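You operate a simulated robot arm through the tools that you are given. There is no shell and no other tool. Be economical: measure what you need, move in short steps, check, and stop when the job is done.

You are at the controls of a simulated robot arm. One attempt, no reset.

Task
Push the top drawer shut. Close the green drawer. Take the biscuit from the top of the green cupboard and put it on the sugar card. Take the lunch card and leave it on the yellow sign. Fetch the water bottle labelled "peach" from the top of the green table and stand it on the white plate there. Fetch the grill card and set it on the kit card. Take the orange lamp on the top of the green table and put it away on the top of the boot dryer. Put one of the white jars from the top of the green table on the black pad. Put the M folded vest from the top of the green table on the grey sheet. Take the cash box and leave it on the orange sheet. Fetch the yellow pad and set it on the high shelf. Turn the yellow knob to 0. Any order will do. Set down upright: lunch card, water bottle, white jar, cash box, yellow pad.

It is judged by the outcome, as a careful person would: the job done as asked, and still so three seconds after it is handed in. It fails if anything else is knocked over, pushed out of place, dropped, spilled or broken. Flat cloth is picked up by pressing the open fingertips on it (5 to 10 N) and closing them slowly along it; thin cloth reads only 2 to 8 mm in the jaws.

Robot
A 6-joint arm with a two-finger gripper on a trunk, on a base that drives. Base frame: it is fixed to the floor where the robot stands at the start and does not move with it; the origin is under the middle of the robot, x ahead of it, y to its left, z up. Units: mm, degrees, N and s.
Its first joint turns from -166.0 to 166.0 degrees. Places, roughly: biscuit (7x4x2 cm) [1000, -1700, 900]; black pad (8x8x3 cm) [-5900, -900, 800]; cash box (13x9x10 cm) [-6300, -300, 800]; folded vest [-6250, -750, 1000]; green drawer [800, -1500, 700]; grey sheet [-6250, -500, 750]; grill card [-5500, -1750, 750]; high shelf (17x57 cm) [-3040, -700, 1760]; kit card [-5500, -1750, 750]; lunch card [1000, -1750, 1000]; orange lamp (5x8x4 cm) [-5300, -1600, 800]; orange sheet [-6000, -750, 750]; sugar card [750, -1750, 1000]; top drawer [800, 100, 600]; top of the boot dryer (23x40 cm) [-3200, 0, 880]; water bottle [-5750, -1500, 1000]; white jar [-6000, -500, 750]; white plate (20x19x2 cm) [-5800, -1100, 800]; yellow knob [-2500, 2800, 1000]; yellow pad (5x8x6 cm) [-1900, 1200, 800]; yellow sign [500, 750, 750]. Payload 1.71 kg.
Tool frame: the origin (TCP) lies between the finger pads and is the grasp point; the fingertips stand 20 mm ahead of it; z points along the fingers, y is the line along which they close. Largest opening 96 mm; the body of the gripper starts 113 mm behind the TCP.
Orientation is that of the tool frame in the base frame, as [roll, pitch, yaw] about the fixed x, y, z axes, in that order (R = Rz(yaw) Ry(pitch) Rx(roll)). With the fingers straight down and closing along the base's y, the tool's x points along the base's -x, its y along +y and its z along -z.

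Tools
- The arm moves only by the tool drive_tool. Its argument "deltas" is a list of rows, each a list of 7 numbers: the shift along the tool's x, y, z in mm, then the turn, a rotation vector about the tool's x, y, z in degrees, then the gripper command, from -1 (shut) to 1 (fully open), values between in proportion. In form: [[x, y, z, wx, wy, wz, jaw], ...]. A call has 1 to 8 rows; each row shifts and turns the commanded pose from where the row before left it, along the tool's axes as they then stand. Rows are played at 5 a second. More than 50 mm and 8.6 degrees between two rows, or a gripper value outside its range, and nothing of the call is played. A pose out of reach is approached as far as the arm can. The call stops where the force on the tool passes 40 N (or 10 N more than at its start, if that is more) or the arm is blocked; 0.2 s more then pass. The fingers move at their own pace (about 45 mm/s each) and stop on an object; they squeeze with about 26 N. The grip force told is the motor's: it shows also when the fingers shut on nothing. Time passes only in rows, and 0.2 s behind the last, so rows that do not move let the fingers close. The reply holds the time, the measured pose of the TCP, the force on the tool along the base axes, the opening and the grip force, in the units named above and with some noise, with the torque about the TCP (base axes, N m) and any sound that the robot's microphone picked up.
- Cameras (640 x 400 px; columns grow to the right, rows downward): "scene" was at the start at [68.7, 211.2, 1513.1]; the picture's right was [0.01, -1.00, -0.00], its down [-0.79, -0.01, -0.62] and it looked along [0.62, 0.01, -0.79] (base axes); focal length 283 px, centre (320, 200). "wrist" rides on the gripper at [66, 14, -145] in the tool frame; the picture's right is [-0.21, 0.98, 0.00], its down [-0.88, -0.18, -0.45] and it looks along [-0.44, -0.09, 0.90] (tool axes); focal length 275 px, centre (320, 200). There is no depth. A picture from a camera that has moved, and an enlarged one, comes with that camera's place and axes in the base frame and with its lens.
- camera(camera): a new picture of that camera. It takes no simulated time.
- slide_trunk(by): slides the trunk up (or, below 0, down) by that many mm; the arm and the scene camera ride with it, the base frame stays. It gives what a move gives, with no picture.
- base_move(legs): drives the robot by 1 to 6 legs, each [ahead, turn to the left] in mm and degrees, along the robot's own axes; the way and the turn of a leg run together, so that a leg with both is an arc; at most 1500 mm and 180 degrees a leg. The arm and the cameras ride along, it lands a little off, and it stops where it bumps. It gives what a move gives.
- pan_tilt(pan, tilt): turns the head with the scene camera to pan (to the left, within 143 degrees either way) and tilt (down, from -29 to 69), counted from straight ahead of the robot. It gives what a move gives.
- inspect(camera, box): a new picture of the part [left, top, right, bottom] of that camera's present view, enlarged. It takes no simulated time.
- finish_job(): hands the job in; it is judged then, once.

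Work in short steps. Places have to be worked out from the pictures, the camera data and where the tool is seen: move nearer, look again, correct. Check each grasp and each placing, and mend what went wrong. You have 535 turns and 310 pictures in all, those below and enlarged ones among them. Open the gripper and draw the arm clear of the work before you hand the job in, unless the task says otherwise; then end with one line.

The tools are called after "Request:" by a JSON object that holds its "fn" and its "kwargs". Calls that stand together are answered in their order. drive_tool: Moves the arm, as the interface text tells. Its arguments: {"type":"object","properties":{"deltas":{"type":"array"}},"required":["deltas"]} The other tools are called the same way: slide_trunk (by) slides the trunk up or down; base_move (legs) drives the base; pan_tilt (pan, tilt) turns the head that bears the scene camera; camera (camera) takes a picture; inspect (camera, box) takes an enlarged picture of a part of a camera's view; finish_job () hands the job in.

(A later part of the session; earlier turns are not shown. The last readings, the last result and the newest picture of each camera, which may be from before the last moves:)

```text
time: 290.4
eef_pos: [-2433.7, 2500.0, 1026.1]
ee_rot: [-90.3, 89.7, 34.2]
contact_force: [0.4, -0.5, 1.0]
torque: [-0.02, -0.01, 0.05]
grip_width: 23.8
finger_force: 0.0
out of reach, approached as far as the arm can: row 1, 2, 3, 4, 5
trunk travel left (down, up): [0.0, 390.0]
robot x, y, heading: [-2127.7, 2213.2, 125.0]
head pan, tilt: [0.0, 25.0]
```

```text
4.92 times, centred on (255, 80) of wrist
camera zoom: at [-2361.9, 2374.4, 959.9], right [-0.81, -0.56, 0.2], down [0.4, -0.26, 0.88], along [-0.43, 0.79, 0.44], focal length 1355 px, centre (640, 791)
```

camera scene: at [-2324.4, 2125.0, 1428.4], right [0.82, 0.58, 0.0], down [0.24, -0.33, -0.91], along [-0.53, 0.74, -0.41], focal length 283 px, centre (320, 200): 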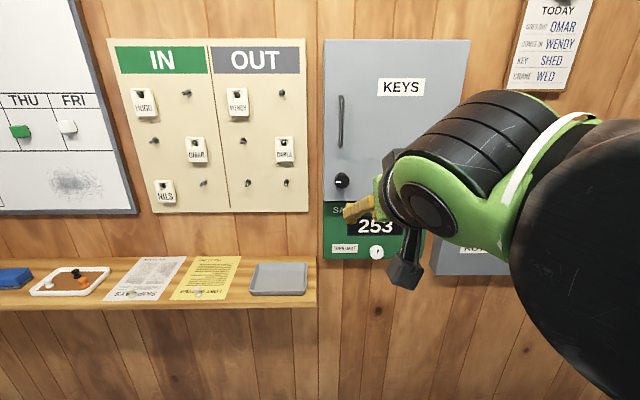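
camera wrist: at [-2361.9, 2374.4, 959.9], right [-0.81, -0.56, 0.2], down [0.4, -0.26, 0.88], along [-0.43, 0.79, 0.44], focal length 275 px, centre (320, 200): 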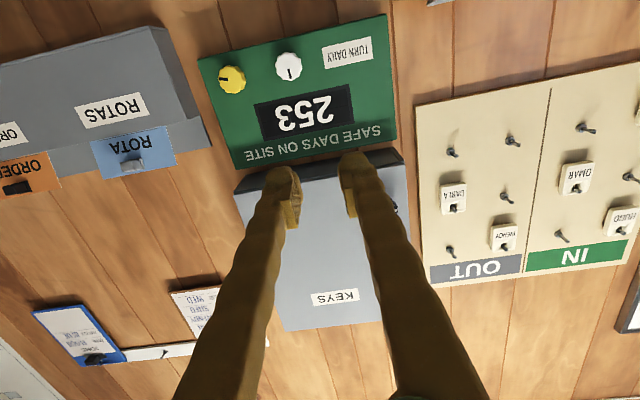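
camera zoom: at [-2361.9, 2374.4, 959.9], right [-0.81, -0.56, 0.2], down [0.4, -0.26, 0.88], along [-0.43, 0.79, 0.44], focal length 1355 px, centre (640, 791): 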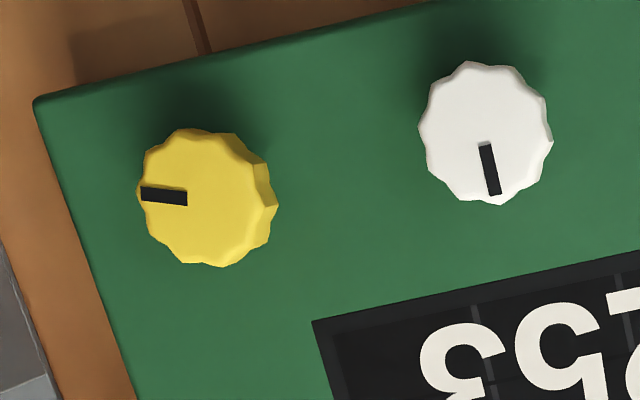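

The yellow knob's mark points ~105° clockwise from top; the white one points up. Knob front ≈(-2507, 2822, 956). Open the jaws and move to 120 mm in front of it.

Request:
{"fn": "drive_tool", "kwargs": {"deltas": [[0, -24.7, 37.4, 0, 0, 0, 0.5], [14, -24.7, 37.4, 0, 0, 0, 0.5], [18, -24.7, 37.4, 0, 0, 0, 0.5], [18, -24.7, 37.4, 0, 0, 0, 0.5], [20, -24.7, 37.4, 0, 0, 0, 0.5]]}}

Request:
{"fn": "camera", "kwargs": {"camera": "wrist"}}

Request:
{"fn": "camera", "kwargs": {"camera": "scene"}}

```text
time: 291.6
eef_pos: [-2444.8, 2737.2, 948.7]
ee_rot: [-156.9, 89.1, -32.4]
contact_force: [-0.7, 1.8, 1.4]
torque: [-0.16, -0.06, 0.11]
grip_width: 72.3
finger_force: 0.0
trunk travel left (down, up): [0.0, 390.0]
robot x, y, heading: [-2124.2, 2213.0, 125.2]
head pan, tilt: [0.0, 25.0]
```

```text
178 pictures are left
camera wrist: at [-2372.5, 2609.9, 884.6], right [-0.81, -0.55, 0.2], down [0.39, -0.25, 0.88], along [-0.44, 0.79, 0.42], focal length 275 px, centre (320, 200)
```

wrist: 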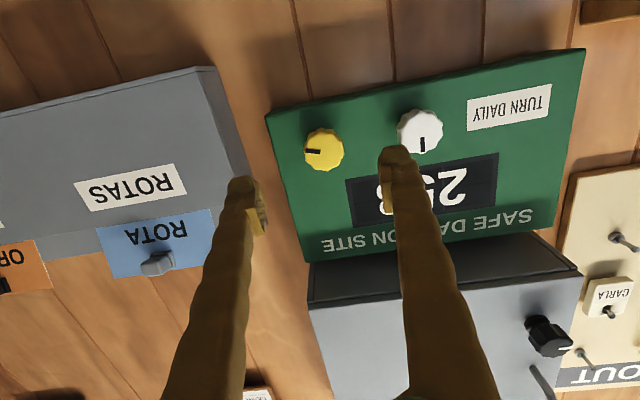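

```text
177 pictures are left
camera scene: at [-2340.4, 2148.7, 1427.6], right [0.82, 0.58, 0.0], down [0.25, -0.35, -0.9], along [-0.52, 0.74, -0.43], focal length 283 px, centre (320, 200)
```

scene: 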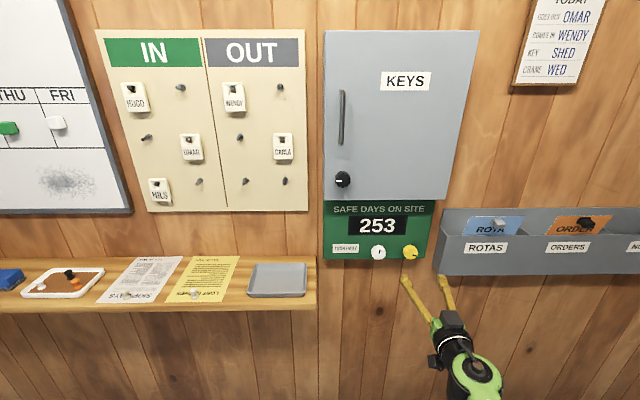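

Well aligned with the knob (≈104 mm ahead). Narrow the jaws to 62 mm and advance.

Request:
{"fn": "drive_tool", "kwargs": {"deltas": [[-2, 1, 22, 0, 0, 0, 0.3], [-1, 0, 22, 0, 0, 0, 0.3], [0, 0, 20, 0, 0, 0, 0.3]]}}

Request:
{"fn": "camera", "kwargs": {"camera": "wrist"}}

Request:
{"fn": "inspect", "kwargs": {"camera": "scene", "box": [310, 190, 510, 330]}}

```text
time: 292.4
eef_pos: [-2476.4, 2778.4, 956.9]
ee_rot: [-141.8, 89.5, -17.4]
contact_force: [0.7, -0.9, 0.6]
torque: [-0.04, -0.05, -0.02]
grip_width: 62.3
finger_force: 0.0
trunk travel left (down, up): [0.0, 390.0]
robot x, y, heading: [-2129.7, 2212.2, 125.2]
head pan, tilt: [0.0, 25.0]
```

```text
176 pictures are left
camera wrist: at [-2404.9, 2652.4, 892.2], right [-0.81, -0.55, 0.2], down [0.4, -0.26, 0.88], along [-0.44, 0.79, 0.43], focal length 275 px, centre (320, 200)
```

wrist: 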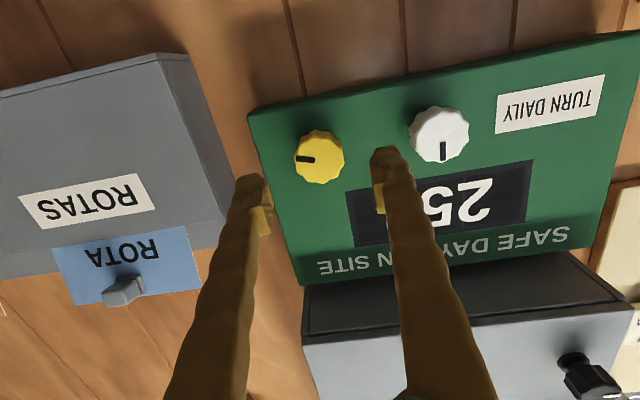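

```text
2.86 times, centred on (410, 260) of scene
camera zoom: at [-2346.0, 2155.6, 1426.8], right [0.82, 0.58, 0.0], down [0.25, -0.35, -0.9], along [-0.52, 0.74, -0.43], focal length 808 px, centre (63, 29)
```

zoom: 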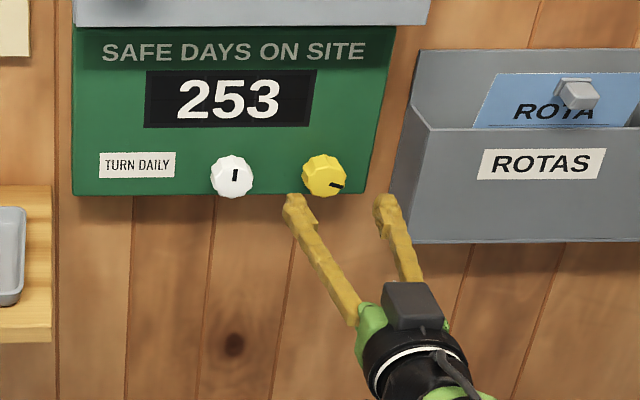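

Request:
{"fn": "drive_tool", "kwargs": {"deltas": [[3, 0, 18, 0, 0, 0, 0.3], [2, 0, 18, 0, 0, 0, 0.3], [0, 0, 10, 0, 0, 0, 0.3]]}}

Request:
{"fn": "camera", "kwargs": {"camera": "wrist"}}

Request:
{"fn": "inspect", "kwargs": {"camera": "scene", "box": [350, 220, 470, 300]}}

```text
time: 293.2
eef_pos: [-2503.2, 2818.4, 951.1]
ee_rot: [-147.2, 89.3, -22.7]
contact_force: [1.4, 0.0, 0.2]
torque: [-0.02, -0.03, -0.01]
grip_width: 62.3
finger_force: 0.1
trunk travel left (down, up): [0.0, 390.0]
robot x, y, heading: [-2127.1, 2207.9, 125.4]
head pan, tilt: [0.0, 25.0]
```

```text
174 pictures are left
camera wrist: at [-2431.2, 2690.7, 886.7], right [-0.81, -0.55, 0.2], down [0.39, -0.26, 0.88], along [-0.44, 0.79, 0.43], focal length 275 px, centre (320, 200)
```

wrist: 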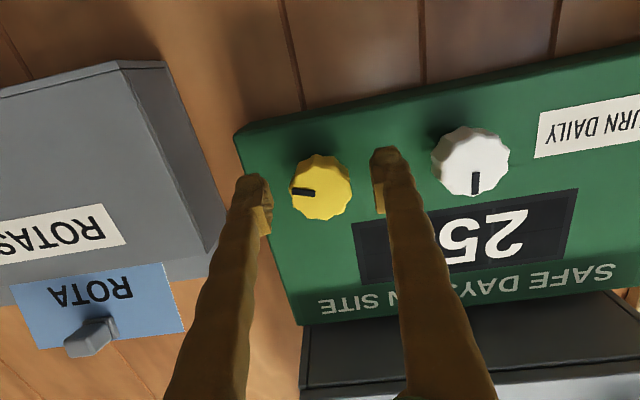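

```text
5.00 times, centred on (410, 260) of scene
camera zoom: at [-2348.7, 2159.4, 1426.6], right [0.82, 0.58, 0.0], down [0.25, -0.36, -0.9], along [-0.52, 0.73, -0.44], focal length 1414 px, centre (-130, -100)
```

zoom: 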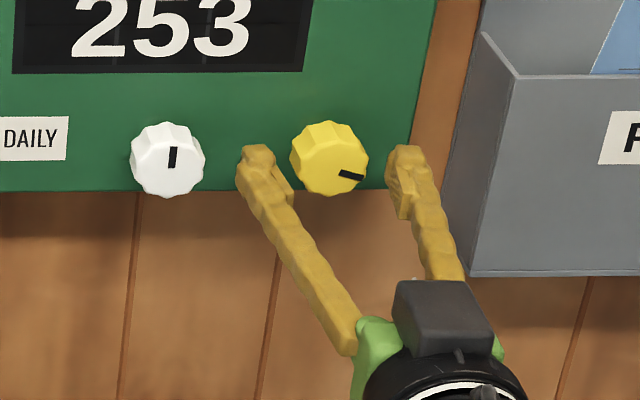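

Knob front is ~13 mm beyond the TCP and 4 mm higher. Advance 13 mm and close.

Request:
{"fn": "drive_tool", "kwargs": {"deltas": [[-3.5, 0, 7, 0, 0, 0, 0.3], [0, 0, 6, 0, 0, 0, 0.3]]}}

Request:
{"fn": "camera", "kwargs": {"camera": "wrist"}}

```text
time: 293.8
eef_pos: [-2510.4, 2828.0, 955.0]
ee_rot: [-147.6, 89.3, -23.2]
contact_force: [1.2, -1.3, 0.0]
torque: [-0.03, -0.01, -0.02]
grip_width: 62.4
finger_force: 0.0
trunk travel left (down, up): [0.0, 390.0]
robot x, y, heading: [-2129.7, 2211.6, 125.1]
head pan, tilt: [0.0, 25.0]
```

```text
172 pictures are left
camera wrist: at [-2438.8, 2701.7, 890.7], right [-0.81, -0.55, 0.2], down [0.39, -0.26, 0.88], along [-0.44, 0.79, 0.43], focal length 275 px, centre (320, 200)
```

wrist: 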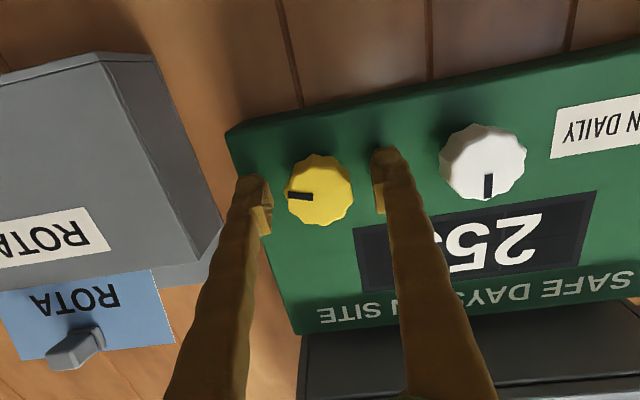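

Knob face is at the TCP. Close on it.

Request:
{"fn": "drive_tool", "kwargs": {"deltas": [[0, 0, 0, 0, 0, 0, 0], [0, 0, 0, 0, 0, 0, -0.3], [0, 0, 0, 0, 0, 0, -1], [0, 0, 0, 0, 0, 0, -1]]}}

Request:
{"fn": "drive_tool", "kwargs": {"deltas": [[0, 0, 0, 0, 0, -5, -1], [0, 0, 0, 0, 0, -5, -1], [0, 0, 0, 0, 0, -5, -1], [0, 0, 0, 0, 0, -5, -1]]}}

Request:
{"fn": "inspect", "kwargs": {"camera": "wrist", "box": [200, 100, 440, 260]}}

```text
time: 294.8
eef_pos: [-2509.8, 2828.4, 956.2]
ee_rot: [-148.6, 89.3, -24.2]
contact_force: [0.9, 2.7, 0.4]
torque: [-0.03, -0.03, 0.4]
grip_width: 36.2
finger_force: 34.9
trunk travel left (down, up): [0.0, 390.0]
robot x, y, heading: [-2124.2, 2210.2, 125.3]
head pan, tilt: [0.0, 25.0]
```

```text
time: 295.8
eef_pos: [-2510.2, 2828.5, 955.2]
ee_rot: [-91.6, 69.7, 32.8]
contact_force: [3.1, 1.4, 1.0]
torque: [-0.13, -0.09, 0.28]
grip_width: 36.2
finger_force: 34.9
trunk travel left (down, up): [0.0, 390.0]
robot x, y, heading: [-2123.6, 2214.2, 125.3]
head pan, tilt: [0.0, 25.0]
```

```text
2.50 times, centred on (320, 180) of wrist
camera zoom: at [-2419.3, 2714.9, 890.0], right [-0.81, -0.56, -0.15], down [0.14, -0.43, 0.89], along [-0.56, 0.7, 0.43], focal length 688 px, centre (320, 250)
```

zoom: 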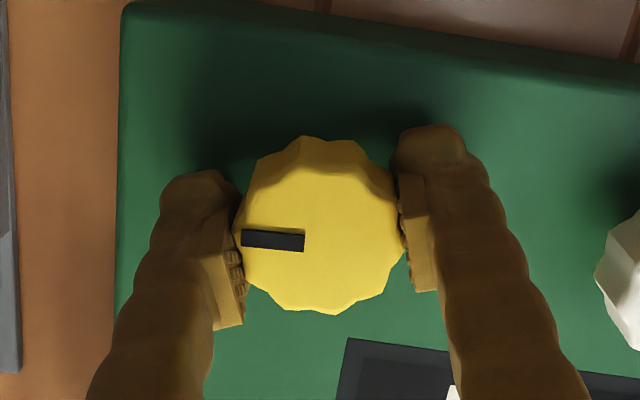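

Knob turns with the tool (currently ~20° CCW of the ~105° needed). Continue turning.

Request:
{"fn": "drive_tool", "kwargs": {"deltas": [[0, 0, 0, 0, 0, -6, -1], [0, 0, 0, 0, 0, -6, -1], [0, 0, 0, 0, 0, -6, -1], [0, 0, 0, 0, 0, -6, -1], [0, 0, 0, 0, 0, -6, -1], [0, 0, 0, 0, 0, -6, -1], [0, 0, 0, 0, 0, -6, -1]]}}

Request:
{"fn": "inspect", "kwargs": {"camera": "scene", "box": [330, 200, 490, 310]}}

Request:
{"fn": "camera", "kwargs": {"camera": "wrist"}}

```text
time: 297.4
eef_pos: [-2510.3, 2828.1, 955.4]
ee_rot: [-90.7, 27.7, 34.3]
contact_force: [2.2, 0.7, -0.1]
torque: [-0.04, -0.05, 0.04]
grip_width: 36.2
finger_force: 35.1
trunk travel left (down, up): [0.0, 390.0]
robot x, y, heading: [-2124.6, 2210.7, 125.4]
head pan, tilt: [0.0, 25.0]
```

```text
3.64 times, centred on (410, 255) of scene
camera zoom: at [-2348.6, 2159.7, 1426.7], right [0.82, 0.58, 0.0], down [0.25, -0.36, -0.9], along [-0.52, 0.73, -0.44], focal length 1028 px, centre (-7, 0)
```

zoom: 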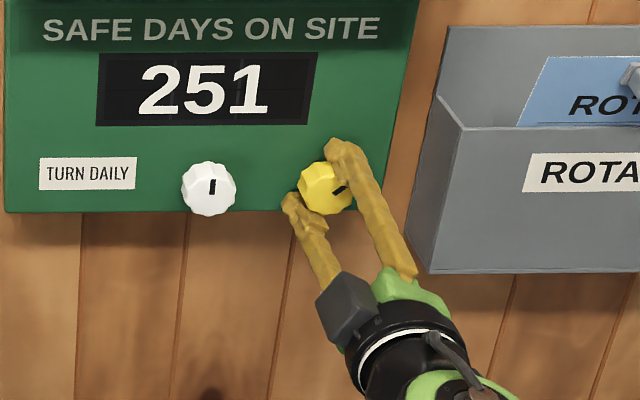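

```text
169 pictures are left
camera wrist: at [-2385.1, 2738.7, 913.7], right [-0.52, -0.37, -0.77], down [-0.32, -0.75, 0.57], along [-0.79, 0.55, 0.27], focal length 275 px, centre (320, 200)
```

wrist: 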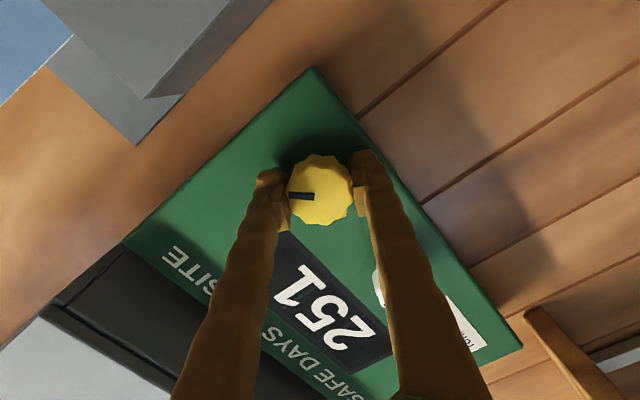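

The counter's last digit follows the knob (36° per digit: 3→108°). Now at ~46°; turn another 46° to reach 0.

Request:
{"fn": "drive_tool", "kwargs": {"deltas": [[0, 0, 0, 0, 0, -6, -1], [0, 0, 0, 0, 0, -6, -1], [0, 0, 0, 0, 0, -6, -1], [0, 0, 0, 0, 0, -6, -1], [0, 0, 0, 0, 0, -6, -1], [0, 0, 0, 0, 0, -6, -1], [0, 0, 0, 0, 0, -6, -1], [0, 0, 0, 0, 0, -4, -1]]}}

Request:
{"fn": "inspect", "kwargs": {"camera": "scene", "box": [330, 200, 490, 310]}}

Request:
{"fn": "inspect", "kwargs": {"camera": "wrist", "box": [200, 100, 440, 260]}}

```text
time: 299.2
eef_pos: [-2510.1, 2829.3, 955.7]
ee_rot: [-90.6, -18.4, 34.7]
contact_force: [4.5, -2.3, -6.8]
torque: [0.2, 0.24, -0.1]
grip_width: 35.8
finger_force: 34.8
trunk travel left (down, up): [0.0, 390.0]
robot x, y, heading: [-2125.7, 2210.8, 125.3]
head pan, tilt: [0.0, 25.0]
```

```text
3.64 times, centred on (410, 255) of scene
camera zoom: at [-2348.6, 2159.8, 1426.6], right [0.82, 0.58, 0.0], down [0.25, -0.36, -0.9], along [-0.52, 0.73, -0.44], focal length 1028 px, centre (-7, 0)
```

zoom: 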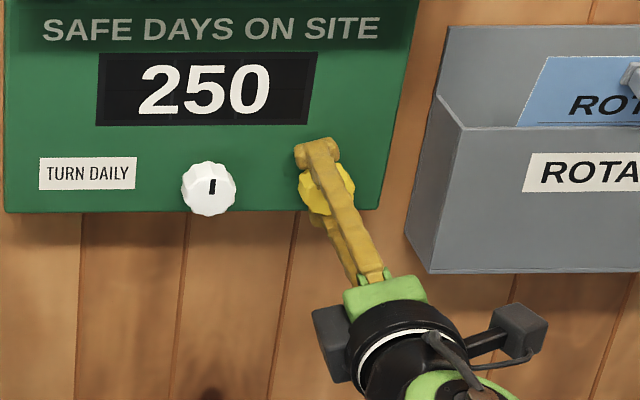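

```text
2.50 times, centred on (320, 180) of wrist
camera zoom: at [-2373.1, 2747.4, 963.9], right [0.1, 0.06, -0.99], down [-0.48, -0.87, -0.1], along [-0.87, 0.49, -0.06], focal length 688 px, centre (320, 250)
```

zoom: 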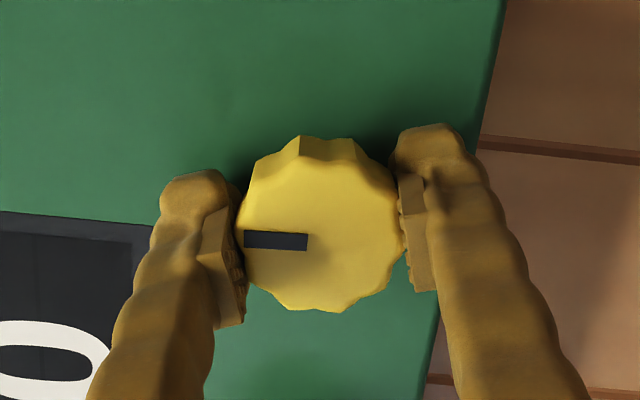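

Counter reads 250 and the mark points straight up. Release and back straight off.

Request:
{"fn": "drive_tool", "kwargs": {"deltas": [[0, 0, 0, 0, 0, 0, -0.3], [0, 0, 0, 0, 0, 0, 0.2], [0, 0, 0, 0, 0, 0, 0.4], [0, 0, -20, 0, 0, 0, 0.4], [0, 0, -30, 0, 0, 0, 0.4], [0, 0, -40, 0, 0, 0, 0.4], [0, 0, -40, 0, 0, 0, 0.4]]}}

Request:
{"fn": "inspect", "kwargs": {"camera": "scene", "box": [330, 200, 490, 310]}}

```text
time: 300.8
eef_pos: [-2435.6, 2720.9, 957.1]
ee_rot: [-90.5, -18.4, 34.6]
contact_force: [0.6, -0.4, -0.4]
torque: [-0.03, 0.01, -0.03]
grip_width: 67.3
finger_force: 0.0
trunk travel left (down, up): [0.0, 390.0]
robot x, y, heading: [-2126.7, 2212.2, 125.5]
head pan, tilt: [0.0, 25.0]
```

```text
3.64 times, centred on (410, 255) of scene
camera zoom: at [-2347.0, 2157.2, 1426.8], right [0.82, 0.58, 0.0], down [0.25, -0.35, -0.9], along [-0.52, 0.73, -0.43], focal length 1028 px, centre (-7, 0)
```

zoom: 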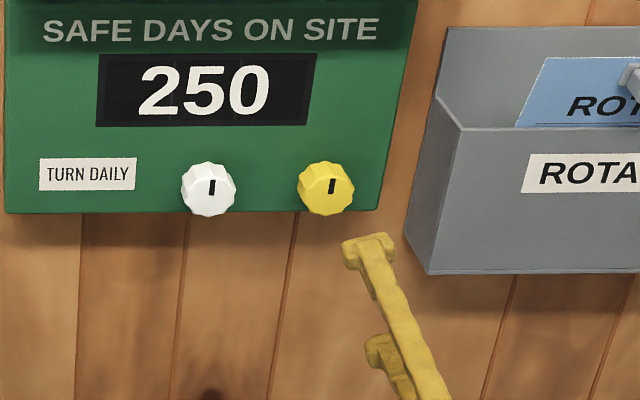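

Knob done. Untwist, retract and return to a vertical compact pose.

Request:
{"fn": "drive_tool", "kwargs": {"deltas": [[0, 0, -40, 0, 0, 8.4, 0], [0, 0, -40, 0, 0, 8.4, 0], [0, 0, -40, 0, 0, 8.4, 0], [0, 0, 0, 0, 0, 8.4, 0], [0, 0, 0, 0, 0, 8.4, -0.5], [0, 0, 0, 0, 0, 8.4, -1], [0, 0, 0, 0, 0, 8.4, -1], [0, 0, 0, 0, 0, 8.4, -1]]}}

Request:
{"fn": "slide_trunk", "kwargs": {"by": 120}}

Request:
{"fn": "drive_tool", "kwargs": {"deltas": [[0, 0, 0, 0, 0, 8.4, -1], [0, 0, 0, 0, 0, 8.4, -1], [0, 0, 0, 0, 0, 8.4, -1], [0, 0, 0, 0, 0, 8.4, -1], [0, 0, 0, 0, 0, 8, -1]]}}

Request:
{"fn": "drive_tool", "kwargs": {"deltas": [[0, 0, 0, 0, 8.4, 0, -1], [0, 0, 0, 0, 8.4, 0, -1], [0, 0, 0, 0, 8.4, 0, -1], [0, 0, 0, 0, 8.4, 0, -1], [0, 0, 0, 0, 8.4, 0, -1], [0, 0, 0, 0, 8.4, 0, -1], [0, 0, 0, 0, 8.4, 0, -1], [0, 0, 0, 0, 8.4, 0, -1]]}}

```text
time: 302.6
eef_pos: [-2361.9, 2612.8, 960.9]
ee_rot: [-89.5, 49.0, 34.9]
contact_force: [-0.2, -0.1, -0.4]
torque: [0.14, 0.06, 0.0]
grip_width: 0.0
finger_force: 26.2
trunk travel left (down, up): [0.0, 390.0]
robot x, y, heading: [-2127.3, 2215.8, 125.1]
head pan, tilt: [0.0, 25.0]
```

```text
time: 304.1
eef_pos: [-2376.2, 2633.7, 1070.7]
ee_rot: [-91.5, 48.8, 33.4]
contact_force: [0.8, 0.3, 1.0]
torque: [-0.16, -0.12, 0.04]
grip_width: 0.3
finger_force: 26.4
trunk travel left (down, up): [-120.0, 270.0]
robot x, y, heading: [-2128.4, 2210.1, 125.3]
head pan, tilt: [0.0, 25.0]
```

```text
time: 305.3
eef_pos: [-2362.8, 2615.9, 1079.1]
ee_rot: [67.7, 89.4, -167.6]
contact_force: [0.0, -0.8, -0.8]
torque: [0.1, 0.09, -0.03]
grip_width: 0.0
finger_force: 26.1
trunk travel left (down, up): [-120.0, 270.0]
robot x, y, heading: [-2127.4, 2214.2, 125.6]
head pan, tilt: [0.0, 25.0]
```

```text
time: 307.1
eef_pos: [-2273.9, 2659.8, 1071.3]
ee_rot: [175.3, 24.2, -55.6]
contact_force: [-1.0, 2.0, -0.4]
torque: [-0.19, -0.17, 0.0]
grip_width: 0.0
finger_force: 25.9
out of reach, approached as far as the arm can: row 4, 5, 6, 7, 8
trunk travel left (down, up): [-120.0, 270.0]
robot x, y, heading: [-2125.3, 2211.0, 125.3]
head pan, tilt: [0.0, 25.0]
```

Straighten the tool fully and centre the arm in front of the robot.

Request:
{"fn": "drive_tool", "kwargs": {"deltas": [[0, 35, 0, 4.7, 0, 0, -1], [0, 35, 0, 0, 8, 0, -1], [0, 35, 0, 0, 8, 0, -1], [0, 30, 0, 0, 8, 0, -1], [30, 0, 0, 0, 0, 0, -1]]}}

Request:
{"fn": "base_move", "kwargs": {"legs": [[0, -60], [-560, 0], [0, 18], [-910, 0], [0, 13], [-1000, 0]]}}

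```text
time: 308.3
eef_pos: [-2288.9, 2565.2, 1084.9]
ee_rot: [166.1, 8.2, -53.6]
contact_force: [1.4, -2.2, 2.1]
torque: [0.19, 0.17, -0.06]
grip_width: 0.2
finger_force: 26.0
out of reach, approached as far as the arm can: row 1, 2, 3, 4
trunk travel left (down, up): [-120.0, 270.0]
robot x, y, heading: [-2129.0, 2213.5, 125.2]
head pan, tilt: [0.0, 25.0]
```

```text
time: 331.8
eef_pos: [-2349.1, 186.0, 1086.2]
ee_rot: [166.1, 8.5, -83.5]
contact_force: [0.4, 0.7, -0.4]
torque: [0.02, -0.02, 0.02]
grip_width: 0.0
finger_force: 25.9
trunk travel left (down, up): [-120.0, 270.0]
robot x, y, heading: [-2384.0, -193.8, 95.7]
head pan, tilt: [0.0, 25.0]
```

Arm is in an awkward posture; lower the tool relative to the trunk and straighten.

Request:
{"fn": "drive_tool", "kwargs": {"deltas": [[-20, 0, 40, 0, 0, 0, -1], [-20, 0, 40, 0, 0, 0, -1], [0, 0, 40, 7, 0, 0, -1], [0, 0, 0, 7, 4, 0, -1], [0, 0, 0, 0, 4.5, 0, -1]]}}

Request:
{"fn": "slide_trunk", "kwargs": {"by": 195}}

```text
time: 333.0
eef_pos: [-2365.8, 216.3, 986.9]
ee_rot: [165.8, 8.2, -83.1]
contact_force: [0.3, -0.1, -0.5]
torque: [0.0, 0.01, -0.03]
grip_width: 0.0
finger_force: 25.7
out of reach, approached as far as the arm can: row 3, 4
trunk travel left (down, up): [-120.0, 270.0]
robot x, y, heading: [-2383.0, -192.8, 95.6]
head pan, tilt: [0.0, 25.0]
```

```text
time: 335.1
eef_pos: [-2367.3, 222.2, 1178.5]
ee_rot: [165.8, 7.9, -83.1]
contact_force: [0.6, 0.0, -0.5]
torque: [-0.01, -0.01, 0.03]
grip_width: 0.0
finger_force: 25.8
trunk travel left (down, up): [-315.0, 75.0]
robot x, y, heading: [-2387.5, -194.1, 95.7]
head pan, tilt: [0.0, 25.0]
```

Request:
{"fn": "drive_tool", "kwargs": {"deltas": [[-20, 0, 0, 5, 0, 0, -1], [-20, 0, 0, 5, 0, 0, -1], [0, 0, 0, 4, 4, 0, -1], [0, 0, 0, 0, 4, 0, -1]]}}

Request:
{"fn": "pan_tilt", "kwargs": {"pan": 0, "tilt": 20}}

Request:
{"fn": "camera", "kwargs": {"camera": "scene"}}

```text
time: 336.1
eef_pos: [-2356.0, 258.1, 1184.6]
ee_rot: [165.7, 8.0, -82.9]
contact_force: [0.6, -0.5, 0.2]
torque: [0.06, -0.03, 0.0]
grip_width: 0.0
finger_force: 25.7
out of reach, approached as far as the arm can: row 1, 2, 3
trunk travel left (down, up): [-315.0, 75.0]
robot x, y, heading: [-2384.6, -192.9, 95.3]
head pan, tilt: [0.0, 25.0]
```

```text
time: 336.8
eef_pos: [-2355.9, 258.2, 1183.1]
ee_rot: [165.7, 7.9, -83.0]
contact_force: [-0.3, 0.3, 0.3]
torque: [0.01, 0.02, -0.01]
grip_width: 0.0
finger_force: 25.4
trunk travel left (down, up): [-315.0, 75.0]
robot x, y, heading: [-2384.7, -188.8, 95.6]
head pan, tilt: [0.0, 20.0]
```

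```text
165 pictures are left
camera scene: at [-2604.5, -122.3, 1749.6], right [1.0, 0.1, 0.0], down [0.03, -0.36, -0.93], along [-0.09, 0.93, -0.36], focal length 283 px, centre (320, 200)
```

scene: 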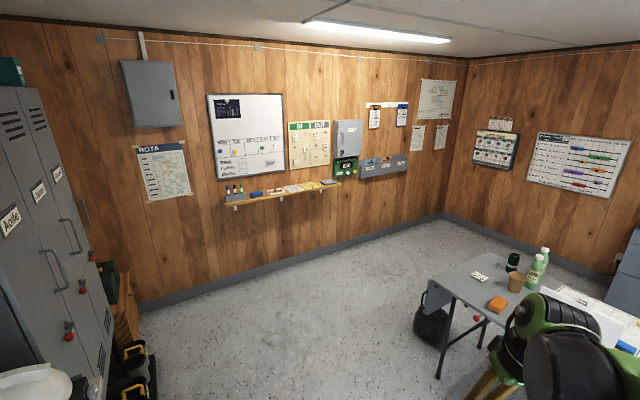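

A wrist joint seems at its limit. Try rotating about the tool axis to free it.

Request:
{"fn": "drive_tool", "kwargs": {"deltas": [[0, 0, 0, 0, 0, -8, -1], [0, 0, 0, 0, 0, -8, -1], [0, 0, 0, 0, 0, -8, -1], [0, 0, 0, 0, 0, -8, -1], [0, 0, 0, 0, 0, -8, -1]]}}

Request:
{"fn": "drive_tool", "kwargs": {"deltas": [[0, 0, 0, 0, 0, 8, -1], [0, 0, 0, 0, 0, 8, -1], [0, 0, 0, 0, 0, 8, -1], [0, 0, 0, 0, 0, 8, -1], [0, 0, 0, 0, 0, 8, -1], [0, 0, 0, 0, 0, 8, -1], [0, 0, 0, 0, 0, 8, -1]]}}

```text
time: 337.9
eef_pos: [-2354.7, 258.3, 1184.7]
ee_rot: [174.3, 15.2, -42.6]
contact_force: [0.4, 0.0, 0.2]
torque: [-0.01, 0.0, -0.02]
grip_width: 0.0
finger_force: 25.9
trunk travel left (down, up): [-315.0, 75.0]
robot x, y, heading: [-2387.5, -191.9, 95.7]
head pan, tilt: [0.0, 20.0]
```

```text
time: 339.6
eef_pos: [-2349.3, 256.1, 1184.7]
ee_rot: [164.2, 3.8, -98.5]
contact_force: [-0.1, -0.4, -0.4]
torque: [0.02, -0.01, 0.0]
grip_width: 0.1
finger_force: 26.4
out of reach, approached as far as the arm can: row 7
trunk travel left (down, up): [-315.0, 75.0]
robot x, y, heading: [-2388.4, -192.7, 95.3]
head pan, tilt: [0.0, 20.0]
```

Rotating the other way is free. Spin the tool toward the flipped (180°) orientation and straighten there.

Request:
{"fn": "drive_tool", "kwargs": {"deltas": [[0, 0, 0, 0, 0, -8.4, -1], [0, 0, 0, 0, 0, -8.4, -1], [0, 0, 0, 0, 0, -8.4, -1], [0, 0, 0, 0, 0, -8.4, -1], [0, 0, 0, 0, 0, -8.4, -1], [0, 0, 0, 0, 0, -8.4, -1], [0, 0, 0, 0, 0, -8.4, -1], [0, 0, 0, 0, 0, -8.4, -1]]}}

Request:
{"fn": "drive_tool", "kwargs": {"deltas": [[0, 0, 0, 0, 0, -8.4, -1], [0, 0, 0, 0, 0, -8.4, -1], [0, 0, 0, 0, 0, -8.4, -1], [0, 0, 0, 0, 0, -8.4, -1], [0, 0, 0, 0, 0, -8.4, -1], [0, 0, 0, 0, 0, -8.4, -1], [0, 0, 0, 0, 0, -8.4, -1], [0, 0, 0, 0, 0, -8.4, -1]]}}

Request:
{"fn": "drive_tool", "kwargs": {"deltas": [[0, 0, 0, 0, 0, -8.4, -1], [0, 0, 0, 0, 0, -8.4, -1], [0, 0, 0, 0, 0, -8.4, -1], [0, 0, 0, 0, 0, -8.4, -1], [0, 0, 0, 0, 0, -8.4, -1]]}}

```text
time: 341.4
eef_pos: [-2348.1, 256.3, 1185.8]
ee_rot: [177.5, 16.0, -30.9]
contact_force: [-0.5, -1.0, 0.8]
torque: [0.01, 0.02, 0.02]
grip_width: 0.0
finger_force: 25.3
trunk travel left (down, up): [-315.0, 75.0]
robot x, y, heading: [-2382.9, -191.0, 95.5]
head pan, tilt: [0.0, 20.0]
```

```text
time: 343.1
eef_pos: [-2348.3, 256.4, 1184.8]
ee_rot: [-166.1, 8.3, 37.6]
contact_force: [0.7, -0.3, -0.5]
torque: [0.01, -0.02, -0.03]
grip_width: 0.1
finger_force: 25.8
trunk travel left (down, up): [-315.0, 75.0]
robot x, y, heading: [-2384.2, -191.1, 95.6]
head pan, tilt: [0.0, 20.0]
```

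```text
time: 344.4
eef_pos: [-2348.4, 256.1, 1183.5]
ee_rot: [-164.1, -3.0, 78.1]
contact_force: [-0.7, 0.2, 0.0]
torque: [0.02, 0.01, 0.0]
grip_width: 0.1
finger_force: 26.3
trunk travel left (down, up): [-315.0, 75.0]
robot x, y, heading: [-2385.0, -191.6, 95.6]
head pan, tilt: [0.0, 20.0]
```

Request:
{"fn": "drive_tool", "kwargs": {"deltas": [[0, 0, 0, -8, 0, 0, -1], [0, 0, 0, -8, 0, 0, -1], [0, 0, 0, 0, -3, -7, -1], [0, 0, 0, 0, 0, -8, -1]]}}

```text
time: 345.4
eef_pos: [-2348.1, 256.2, 1184.7]
ee_rot: [-164.4, -4.1, 93.4]
contact_force: [0.1, 0.7, 0.3]
torque: [0.0, -0.02, -0.01]
grip_width: 0.0
finger_force: 25.8
out of reach, approached as far as the arm can: row 1, 2
trunk travel left (down, up): [-315.0, 75.0]
robot x, y, heading: [-2386.6, -190.9, 95.8]
head pan, tilt: [0.0, 20.0]
```

The forearm-roll joint sits at its limit (flipped wrist branch). To flip back: pitch the tool forward past the forearm axis with the present left lean, remove the lean there, then pitch back down.

Request:
{"fn": "drive_tool", "kwargs": {"deltas": [[0, 0, 0, 4, 0, 0, -1], [0, 0, 0, 0, 8.4, 0, -1], [0, 0, 0, 0, 8.4, 0, -1], [0, 0, 0, 0, 8.4, 0, -1], [0, 0, 0, 0, 8.4, 0, -1], [0, 0, 0, 0, 8.4, 0, -1], [0, 0, 0, 0, 8.4, 0, -1], [0, 0, 0, 0, 8.4, 0, -1]]}}

Request:
{"fn": "drive_tool", "kwargs": {"deltas": [[0, 0, 0, 0, 8.4, 0, -1], [0, 0, 0, 0, 8.4, 0, -1], [0, 0, 0, 0, 8.4, 0, -1], [0, 0, 0, 0, 8.4, 0, -1]]}}

Request:
{"fn": "camera", "kwargs": {"camera": "wrist"}}

```text
time: 347.1
eef_pos: [-2349.3, 256.0, 1184.3]
ee_rot: [-142.3, -57.5, 61.6]
contact_force: [0.1, -1.4, 0.6]
torque: [0.04, 0.02, 0.01]
grip_width: 0.0
finger_force: 25.8
trunk travel left (down, up): [-315.0, 75.0]
robot x, y, heading: [-2388.1, -193.6, 95.6]
head pan, tilt: [0.0, 20.0]
```

```text
time: 348.4
eef_pos: [-2331.4, 288.8, 1242.9]
ee_rot: [-69.4, -69.4, -16.9]
contact_force: [-0.8, -0.4, 0.3]
torque: [-0.01, -0.01, -0.06]
grip_width: 0.3
finger_force: 26.1
out of reach, approached as far as the arm can: row 3, 4
trunk travel left (down, up): [-315.0, 75.0]
robot x, y, heading: [-2384.1, -193.9, 95.5]
head pan, tilt: [0.0, 20.0]
stopped in row 4: the arm was blocked; the commanded pose is now the measured one
```

```text
164 pictures are left
camera wrist: at [-2289.1, 140.6, 1281.4], right [0.85, 0.1, -0.51], down [-0.45, -0.37, -0.81], along [-0.27, 0.93, -0.27], focal length 275 px, centre (320, 200)
```

wrist: 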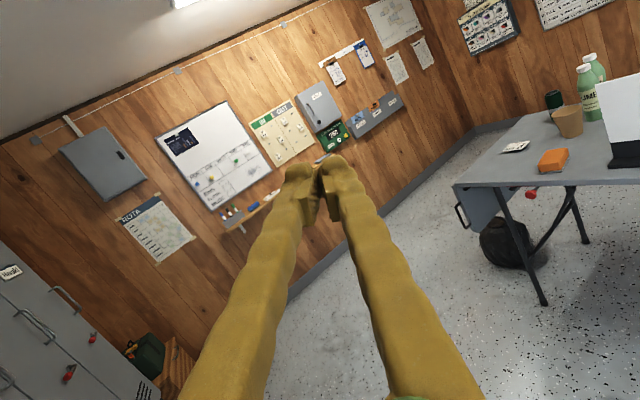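

Tool now points forward above the forearm axis. Pitch straight down in the vertical plane.

Request:
{"fn": "drive_tool", "kwargs": {"deltas": [[0, 0, 0, -2.7, -7.9, 0, -1], [0, 0, 0, -2.7, -7.9, 0, -1], [0, 0, 0, -2.7, -7.9, 0, -1], [0, 0, 0, -2.7, -7.9, 0, -1], [0, 0, 0, -2.7, -7.9, 0, -1], [0, 0, 0, -2.7, -7.9, 0, -1], [0, 0, 0, -2.7, -7.9, 0, -1], [0, 0, 0, -2.7, -7.9, 0, -1]]}}

Request:
{"fn": "drive_tool", "kwargs": {"deltas": [[0, 0, 0, -2.7, -7.9, 0, -1], [0, 0, 0, -2.7, -7.9, 0, -1], [0, 0, 0, -2.7, -7.9, 0, -1], [0, 0, 0, -2.7, -7.9, 0, -1]]}}

```text
time: 350.1
eef_pos: [-2297.6, 283.3, 1233.5]
ee_rot: [-166.6, -27.6, 70.8]
contact_force: [0.8, -0.6, 1.2]
torque: [-0.01, 0.06, 0.01]
grip_width: 0.2
finger_force: 25.6
out of reach, approached as far as the arm can: row 7, 8
trunk travel left (down, up): [-315.0, 75.0]
robot x, y, heading: [-2382.6, -193.2, 95.4]
head pan, tilt: [0.0, 20.0]
```

```text
time: 351.1
eef_pos: [-2253.4, 250.4, 1237.7]
ee_rot: [-163.8, -0.9, 76.5]
contact_force: [-1.2, 0.1, 0.7]
torque: [0.02, -0.02, -0.03]
grip_width: 0.0
finger_force: 25.6
out of reach, approached as far as the arm can: row 1, 2, 3, 4
trunk travel left (down, up): [-315.0, 75.0]
robot x, y, heading: [-2385.3, -191.2, 95.5]
head pan, tilt: [0.0, 20.0]
```

It fell back to the same branch because the tool wasn't in the arm's vertical plane (azimuth ≈ base→TCP). Repeat: pitch forward, then align the azimuth exactly before pitching down.

Request:
{"fn": "drive_tool", "kwargs": {"deltas": [[0, 0, 0, 0, 8.4, 0, -1], [0, 0, 0, 0, 8.4, 0, -1], [0, 0, 0, 0, 8.4, 0, -1], [0, 0, 0, 0, 8.4, 0, -1], [0, 0, 0, 0, 8.4, 0, -1], [0, 0, 0, 0, 8.4, 0, -1], [0, 0, 0, 0, 8.4, 0, -1], [0, 0, 0, 0, 8.4, 0, -1]]}}

Request:
{"fn": "drive_tool", "kwargs": {"deltas": [[0, 0, 0, 0, 8.4, 0, -1], [0, 0, 0, 0, 8.4, 0, -1]]}}

```text
time: 352.9
eef_pos: [-2250.1, 227.0, 1245.6]
ee_rot: [-139.8, -63.8, 39.6]
contact_force: [-0.6, -1.7, -1.4]
torque: [0.1, -0.02, 0.03]
grip_width: 0.0
finger_force: 25.9
trunk travel left (down, up): [-315.0, 75.0]
robot x, y, heading: [-2387.9, -190.0, 95.6]
head pan, tilt: [0.0, 20.0]
```

```text
time: 353.6
eef_pos: [-2254.3, 263.6, 1233.5]
ee_rot: [-108.0, -73.3, 5.3]
contact_force: [0.7, 2.9, 0.5]
torque: [-0.14, 0.06, -0.03]
grip_width: 0.0
finger_force: 25.5
trunk travel left (down, up): [-315.0, 75.0]
robot x, y, heading: [-2388.4, -192.1, 95.8]
head pan, tilt: [0.0, 20.0]
```

Request:
{"fn": "drive_tool", "kwargs": {"deltas": [[0, 0, 0, -4.2, 1.2, 0.4, -1], [0, 0, 0, 0, 0, 0, -1]]}}

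Request:
{"fn": "drive_tool", "kwargs": {"deltas": [[0, 0, 0, -2.3, -8.05, 0, -1], [0, 0, 0, -2.3, -8.05, 0, -1], [0, 0, 0, -2.3, -8.05, 0, -1]]}}

```text
time: 354.1
eef_pos: [-2247.7, 230.6, 1244.1]
ee_rot: [-103.5, -73.0, -3.4]
contact_force: [-0.3, -0.9, -1.8]
torque: [0.06, -0.01, 0.01]
grip_width: 0.0
finger_force: 26.0
trunk travel left (down, up): [-315.0, 75.0]
robot x, y, heading: [-2387.1, -191.9, 95.2]
head pan, tilt: [0.0, 20.0]
```

```text
time: 354.9
eef_pos: [-2237.3, 218.5, 1247.2]
ee_rot: [-151.8, -56.9, 41.7]
contact_force: [0.6, 0.4, -0.9]
torque: [0.09, 0.02, 0.11]
grip_width: 0.0
finger_force: 25.6
out of reach, approached as far as the arm can: row 3
trunk travel left (down, up): [-315.0, 75.0]
robot x, y, heading: [-2384.1, -190.9, 96.0]
head pan, tilt: [0.0, 20.0]
```

J4 never unwound since I passed too close to the axis. Make a wide loop: swing the tool far left, then up, then back to centre, then down.

Request:
{"fn": "drive_tool", "kwargs": {"deltas": [[0, 0, 0, 6.9, -2.1, -4, -1], [0, 0, 0, 6.9, -2.1, -4, -1], [0, 0, 0, 6.9, -2.1, -4, -1], [0, 0, 0, 6.9, -2.1, -4, -1], [0, 0, 0, 6.9, -2.1, -4, -1], [0, 0, 0, 6.9, -2.1, -4, -1], [0, 0, 0, 6.9, -2.1, -4, -1]]}}

Request:
{"fn": "drive_tool", "kwargs": {"deltas": [[0, 0, 0, 2.4, 7.9, 0, -1], [0, 0, 0, 2.4, 7.9, 0, -1], [0, 0, 0, 2.4, 7.9, 0, -1], [0, 0, 0, 2.4, 7.9, 0, -1], [0, 0, 0, 2.4, 7.9, 0, -1], [0, 0, 0, 2.4, 7.9, 0, -1]]}}

```text
time: 356.6
eef_pos: [-2243.3, 254.6, 1234.8]
ee_rot: [-152.7, -55.3, 99.8]
contact_force: [-2.0, 0.3, 0.1]
torque: [-0.05, -0.15, -0.03]
grip_width: 0.2
finger_force: 25.6
trunk travel left (down, up): [-315.0, 75.0]
robot x, y, heading: [-2382.7, -189.4, 95.3]
head pan, tilt: [0.0, 20.0]
```

```text
time: 357.9
eef_pos: [-2237.8, 242.3, 1251.6]
ee_rot: [-39.4, -64.0, -5.9]
contact_force: [-0.2, -1.5, 0.5]
torque: [-0.1, 0.0, -0.11]
grip_width: 0.2
finger_force: 25.7
out of reach, approached as far as the arm can: row 6
trunk travel left (down, up): [-315.0, 75.0]
robot x, y, heading: [-2386.7, -190.5, 95.4]
head pan, tilt: [0.0, 20.0]
```

Request:
{"fn": "drive_tool", "kwargs": {"deltas": [[0, 0, 0, -7.4, 2.3, -2.8, -1], [0, 0, 0, -7.4, 2.3, -2.8, -1], [0, 0, 0, -7.4, 2.3, -2.8, -1], [0, 0, 0, -7.4, 2.3, -2.8, -1], [0, 0, 0, -7.4, 2.3, -2.8, -1], [0, 0, 0, -7.4, 2.3, -2.8, -1], [0, 0, 0, -7.4, 2.3, -2.8, -1]]}}

```text
time: 359.6
eef_pos: [-2227.5, 265.6, 1284.2]
ee_rot: [-39.9, -64.1, -63.3]
contact_force: [0.8, -0.8, 0.3]
torque: [0.01, 0.01, 0.02]
grip_width: 0.0
finger_force: 26.0
out of reach, approached as far as the arm can: row 1, 2, 3, 4, 6
trunk travel left (down, up): [-315.0, 75.0]
robot x, y, heading: [-2385.1, -193.3, 95.4]
head pan, tilt: [0.0, 20.0]
```

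Azimuth and elevation are right (74°, +20°). Now pitch down in-plane.

Request:
{"fn": "drive_tool", "kwargs": {"deltas": [[0, 0, 0, -2.4, -7.9, 0, -1], [0, 0, 0, -2.4, -7.9, 0, -1], [0, 0, 0, -2.4, -7.9, 0, -1], [0, 0, 0, -2.4, -7.9, 0, -1], [0, 0, 0, -2.4, -7.9, 0, -1], [0, 0, 0, -2.4, -7.9, 0, -1], [0, 0, 0, -2.4, -7.9, 0, -1], [0, 0, 0, -2.4, -7.9, 0, -1]]}}

Request:
{"fn": "drive_tool", "kwargs": {"deltas": [[0, 0, 0, -2.4, -7.9, 0, -1], [0, 0, 0, -2.4, -7.9, 0, -1], [0, 0, 0, -2.4, -7.9, 0, -1], [0, 0, 0, -2.4, -7.9, 0, -1], [0, 0, 0, -2.4, -7.9, 0, -1]]}}

```text
time: 361.4
eef_pos: [-2210.7, 256.3, 1276.2]
ee_rot: [-164.0, -40.5, 51.8]
contact_force: [0.7, 2.9, 0.5]
torque: [-0.18, -0.04, -0.09]
grip_width: 0.0
finger_force: 26.2
out of reach, approached as far as the arm can: row 7, 8
trunk travel left (down, up): [-315.0, 75.0]
robot x, y, heading: [-2383.2, -192.0, 95.4]
head pan, tilt: [0.0, 20.0]
```

```text
time: 362.6
eef_pos: [-2150.8, 184.5, 1284.6]
ee_rot: [-164.9, -6.2, 60.9]
contact_force: [0.3, -0.1, 0.7]
torque: [-0.01, -0.03, 0.03]
grip_width: 0.0
finger_force: 25.8
out of reach, approached as far as the arm can: row 1, 2, 3, 4, 5
trunk travel left (down, up): [-315.0, 75.0]
robot x, y, heading: [-2386.6, -193.8, 95.5]
head pan, tilt: [0.0, 20.0]
```

Still stuck; let me look at the arm itself to understand its configuration.

Request:
{"fn": "pan_tilt", "kwargs": {"pan": -40, "tilt": 40}}

Request:
{"fn": "camera", "kwargs": {"camera": "scene"}}

Request:
{"fn": "pan_tilt", "kwargs": {"pan": -75, "tilt": 50}}

Request:
{"fn": "camera", "kwargs": {"camera": "scene"}}

```text
time: 363.6
eef_pos: [-2142.3, 189.8, 1287.5]
ee_rot: [-164.9, -6.2, 60.8]
contact_force: [0.0, -0.1, -0.2]
torque: [0.04, 0.02, -0.03]
grip_width: 0.0
finger_force: 25.9
trunk travel left (down, up): [-315.0, 75.0]
robot x, y, heading: [-2386.2, -189.0, 95.7]
head pan, tilt: [-40.0, 40.0]
```

```text
163 pictures are left
camera scene: at [-2546.6, -153.1, 1719.0], right [0.82, -0.57, 0.01], down [-0.36, -0.54, -0.76], along [0.43, 0.62, -0.65], focal length 283 px, centre (320, 200)
```

scene: 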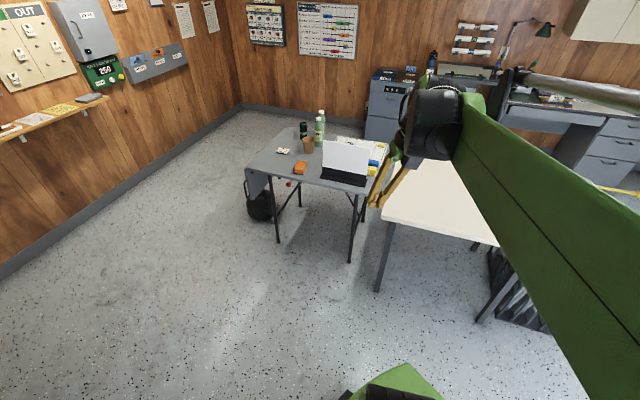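

```text
time: 364.6
eef_pos: [-2143.3, 196.4, 1287.0]
ee_rot: [-164.9, -6.1, 61.1]
contact_force: [0.2, 0.5, 0.5]
torque: [-0.02, -0.01, 0.02]
grip_width: 0.0
finger_force: 25.9
trunk travel left (down, up): [-315.0, 75.0]
robot x, y, heading: [-2386.2, -194.9, 95.7]
head pan, tilt: [-75.0, 50.0]
```

```text
162 pictures are left
camera scene: at [-2523.4, -188.1, 1705.2], right [0.35, -0.94, 0.02], down [-0.72, -0.28, -0.64], along [0.6, 0.21, -0.77], focal length 283 px, centre (320, 200)
```

scene: 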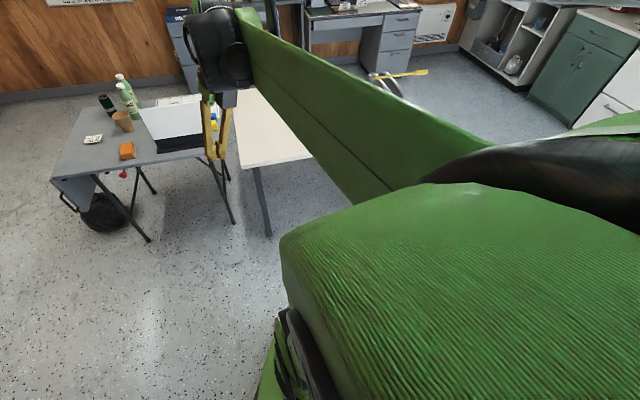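

I've drifted into an awkward corner (right, near, high). Move the TCP forward, left and down to a comfortable region, then try straightening.

Request:
{"fn": "drive_tool", "kwargs": {"deltas": [[20, -40, 0, 0, 0, 0, -1], [20, -40, 0, 0, 0, 0, -1], [20, -40, 0, 0, 0, 0, -1], [20, -40, 0, 0, 0, 0, -1], [20, -40, 10, 0, 0, 0, -1], [20, -40, 10, 0, 0, 0, -1], [30, -30, 10, 0, 0, 0, -1], [30, -30, 10, 0, 0, 0, -1]]}}

Request:
{"fn": "drive_tool", "kwargs": {"deltas": [[10, 0, 40, 0, 0, 0, -1], [10, 0, 40, 0, 0, 0, -1], [10, 0, 40, 0, 0, 0, -1], [10, 0, 40, 0, 0, 0, -1], [10, 0, 40, 0, 0, 0, -1]]}}

Request:
{"fn": "drive_tool", "kwargs": {"deltas": [[0, 0, 0, -5, 0, 0, -1], [0, 0, 0, -5, 0, 0, -1], [0, 0, 0, -5, -6, 0, -1]]}}

```text
time: 366.4
eef_pos: [-2286.0, 477.0, 1340.3]
ee_rot: [-162.1, -5.5, 59.4]
contact_force: [0.0, -0.6, -0.8]
torque: [0.0, 0.0, -0.02]
grip_width: 0.1
finger_force: 25.9
out of reach, approached as far as the arm can: row 4, 5, 6, 7, 8
trunk travel left (down, up): [-315.0, 75.0]
robot x, y, heading: [-2384.9, -188.5, 95.2]
head pan, tilt: [-75.0, 50.0]
```

```text
time: 367.6
eef_pos: [-2303.7, 567.8, 1156.4]
ee_rot: [-161.6, -5.4, 59.5]
contact_force: [0.2, -0.5, 0.3]
torque: [0.0, 0.01, 0.0]
grip_width: 0.1
finger_force: 26.4
trunk travel left (down, up): [-315.0, 75.0]
robot x, y, heading: [-2384.8, -189.1, 95.5]
head pan, tilt: [-75.0, 50.0]
```

```text
time: 368.4
eef_pos: [-2302.8, 566.6, 1157.8]
ee_rot: [-163.6, 1.4, 61.3]
contact_force: [0.4, 0.3, -0.4]
torque: [0.06, -0.04, -0.01]
grip_width: 0.0
finger_force: 25.9
out of reach, approached as far as the arm can: row 1, 2, 3
trunk travel left (down, up): [-315.0, 75.0]
robot x, y, heading: [-2387.1, -190.2, 95.3]
head pan, tilt: [-75.0, 50.0]
```

The limit looks like the forearm-roll joint at ±166°. Lower the TCP well below the shoulder so the forearm slopes down, then repeat the wide left–up–centre–down loop.

Request:
{"fn": "drive_tool", "kwargs": {"deltas": [[1, 12.7, 43, 0, 0, 0, -1], [1, 12.7, 43, 0, 0, 0, -1], [1, 12.7, 43, 0, 0, 0, -1], [1, 12.7, 43, 0, 0, 0, -1], [1, 12.7, 43, 0, 0, 0, -1], [1, 12.7, 43, 0, 0, 0, -1], [1, 12.7, 43, 0, 0, 0, -1]]}}

Request:
{"fn": "slide_trunk", "kwargs": {"by": 75}}

Request:
{"fn": "pan_tilt", "kwargs": {"pan": -30, "tilt": 50}}

Request:
{"fn": "camera", "kwargs": {"camera": "scene"}}

```text
time: 370.0
eef_pos: [-2304.2, 566.8, 842.9]
ee_rot: [-163.6, 1.2, 61.2]
contact_force: [-0.3, -0.3, -0.1]
torque: [0.03, 0.01, -0.01]
grip_width: 0.2
finger_force: 26.3
trunk travel left (down, up): [-315.0, 75.0]
robot x, y, heading: [-2385.9, -191.9, 95.4]
head pan, tilt: [-75.0, 50.0]
```

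```text
time: 371.1
eef_pos: [-2305.3, 567.0, 918.2]
ee_rot: [-163.5, 1.3, 61.3]
contact_force: [0.6, -0.5, -0.3]
torque: [0.02, 0.01, 0.0]
grip_width: 0.2
finger_force: 26.1
trunk travel left (down, up): [-390.0, 0.0]
robot x, y, heading: [-2387.1, -192.5, 95.6]
head pan, tilt: [-75.0, 50.0]
```

```text
time: 372.3
eef_pos: [-2304.7, 567.1, 917.7]
ee_rot: [-163.6, 1.1, 61.3]
contact_force: [0.8, -0.7, 0.5]
torque: [-0.04, 0.05, -0.03]
grip_width: 0.0
finger_force: 26.7
trunk travel left (down, up): [-390.0, 0.0]
robot x, y, heading: [-2387.4, -194.6, 95.6]
head pan, tilt: [-30.0, 50.0]
```

```text
161 pictures are left
camera scene: at [-2563.7, -143.9, 1779.5], right [0.91, -0.42, 0.01], down [-0.32, -0.71, -0.63], along [0.27, 0.57, -0.77], focal length 283 px, centre (320, 200)
```

scene: 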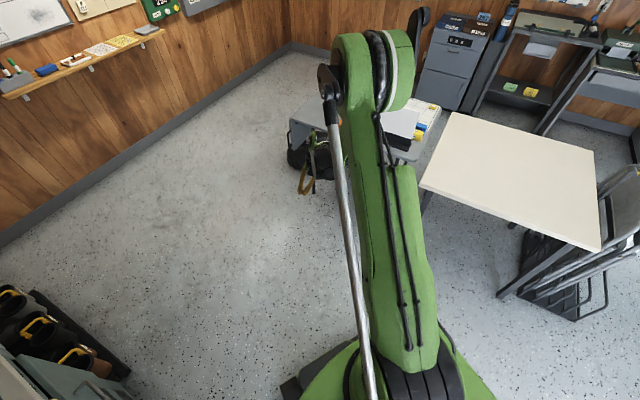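

Now I see: the forearm slopes steeply down (≈-60°). Step 1: lean the tool far left.

Request:
{"fn": "drive_tool", "kwargs": {"deltas": [[0, 0, 0, 8.4, 0, 0, -1], [0, 0, 0, 8.4, 0, 0, -1], [0, 0, 0, 8.4, 0, 0, -1], [0, 0, 0, 8.4, 0, 0, -1], [0, 0, 0, 8.4, 0, 0, -1], [0, 0, 0, 8.4, 0, 0, -1], [0, 0, 0, 8.4, 0, 0, -1]]}}

```text
time: 373.9
eef_pos: [-2304.5, 566.8, 918.1]
ee_rot: [-104.8, 1.2, 61.3]
contact_force: [0.1, 0.6, 0.3]
torque: [0.0, 0.0, 0.02]
grip_width: 0.0
finger_force: 26.2
trunk travel left (down, up): [-390.0, 0.0]
robot x, y, heading: [-2387.1, -190.5, 95.6]
head pan, tilt: [-30.0, 50.0]
```

Request:
{"fn": "drive_tool", "kwargs": {"deltas": [[0, 0, 0, 0.2, 8.1, 2.1, -1], [0, 0, 0, 0.2, 8.1, 2.1, -1], [0, 0, 0, 0.2, 8.1, 2.1, -1], [0, 0, 0, 0.2, 8.1, 2.1, -1], [0, 0, 0, 0.2, 8.1, 2.1, -1], [0, 0, 0, 0.2, 8.1, 2.1, -1], [0, 0, 0, 0.2, 8.1, 2.1, -1], [0, 0, 0, 0.2, 8.1, 2.1, -1]]}}

```text
time: 375.7
eef_pos: [-2259.5, 688.2, 995.0]
ee_rot: [-104.4, 1.2, -5.9]
contact_force: [0.5, -0.3, -0.1]
torque: [-0.02, -0.01, 0.04]
grip_width: 0.0
finger_force: 25.7
out of reach, approached as far as the arm can: row 1, 2, 3, 4, 5, 6, 7, 8
trunk travel left (down, up): [-390.0, 0.0]
robot x, y, heading: [-2385.7, -189.3, 95.5]
head pan, tilt: [-30.0, 50.0]
```

Request:
{"fn": "drive_tool", "kwargs": {"deltas": [[0, 0, 0, -0.1, 4, 1, -1], [0, 0, 0, -8.4, 0, 0, -1], [0, 0, 0, -8.4, 0, 0, -1], [0, 0, 0, -8.4, 0, 0, -1], [0, 0, 0, -8.4, 0, 0, -1], [0, 0, 0, -8.4, 0, 0, -1], [0, 0, 0, -8.4, 0, 0, -1], [0, 0, 0, -8.4, 0, 0, -1]]}}

Request:
{"fn": "drive_tool", "kwargs": {"deltas": [[0, 0, 0, -8.4, 0, 0, -1], [0, 0, 0, -7, 0, 0, -1]]}}

```text
time: 377.5
eef_pos: [-2158.6, 659.3, 993.5]
ee_rot: [-159.8, 9.7, -0.5]
contact_force: [-0.2, 0.2, 0.5]
torque: [-0.02, -0.04, -0.02]
grip_width: 0.0
finger_force: 26.0
out of reach, approached as far as the arm can: row 1, 2, 3, 4, 5, 6, 7, 8
trunk travel left (down, up): [-390.0, 0.0]
robot x, y, heading: [-2385.0, -192.2, 95.6]
head pan, tilt: [-30.0, 50.0]
```

```text
time: 378.1
eef_pos: [-2150.1, 656.4, 994.0]
ee_rot: [-173.3, 14.8, -0.1]
contact_force: [0.0, 0.8, -0.3]
torque: [0.0, 0.03, 0.0]
grip_width: 0.0
finger_force: 26.4
out of reach, approached as far as the arm can: row 1
trunk travel left (down, up): [-390.0, 0.0]
robot x, y, heading: [-2385.9, -192.2, 95.4]
head pan, tilt: [-30.0, 50.0]
```

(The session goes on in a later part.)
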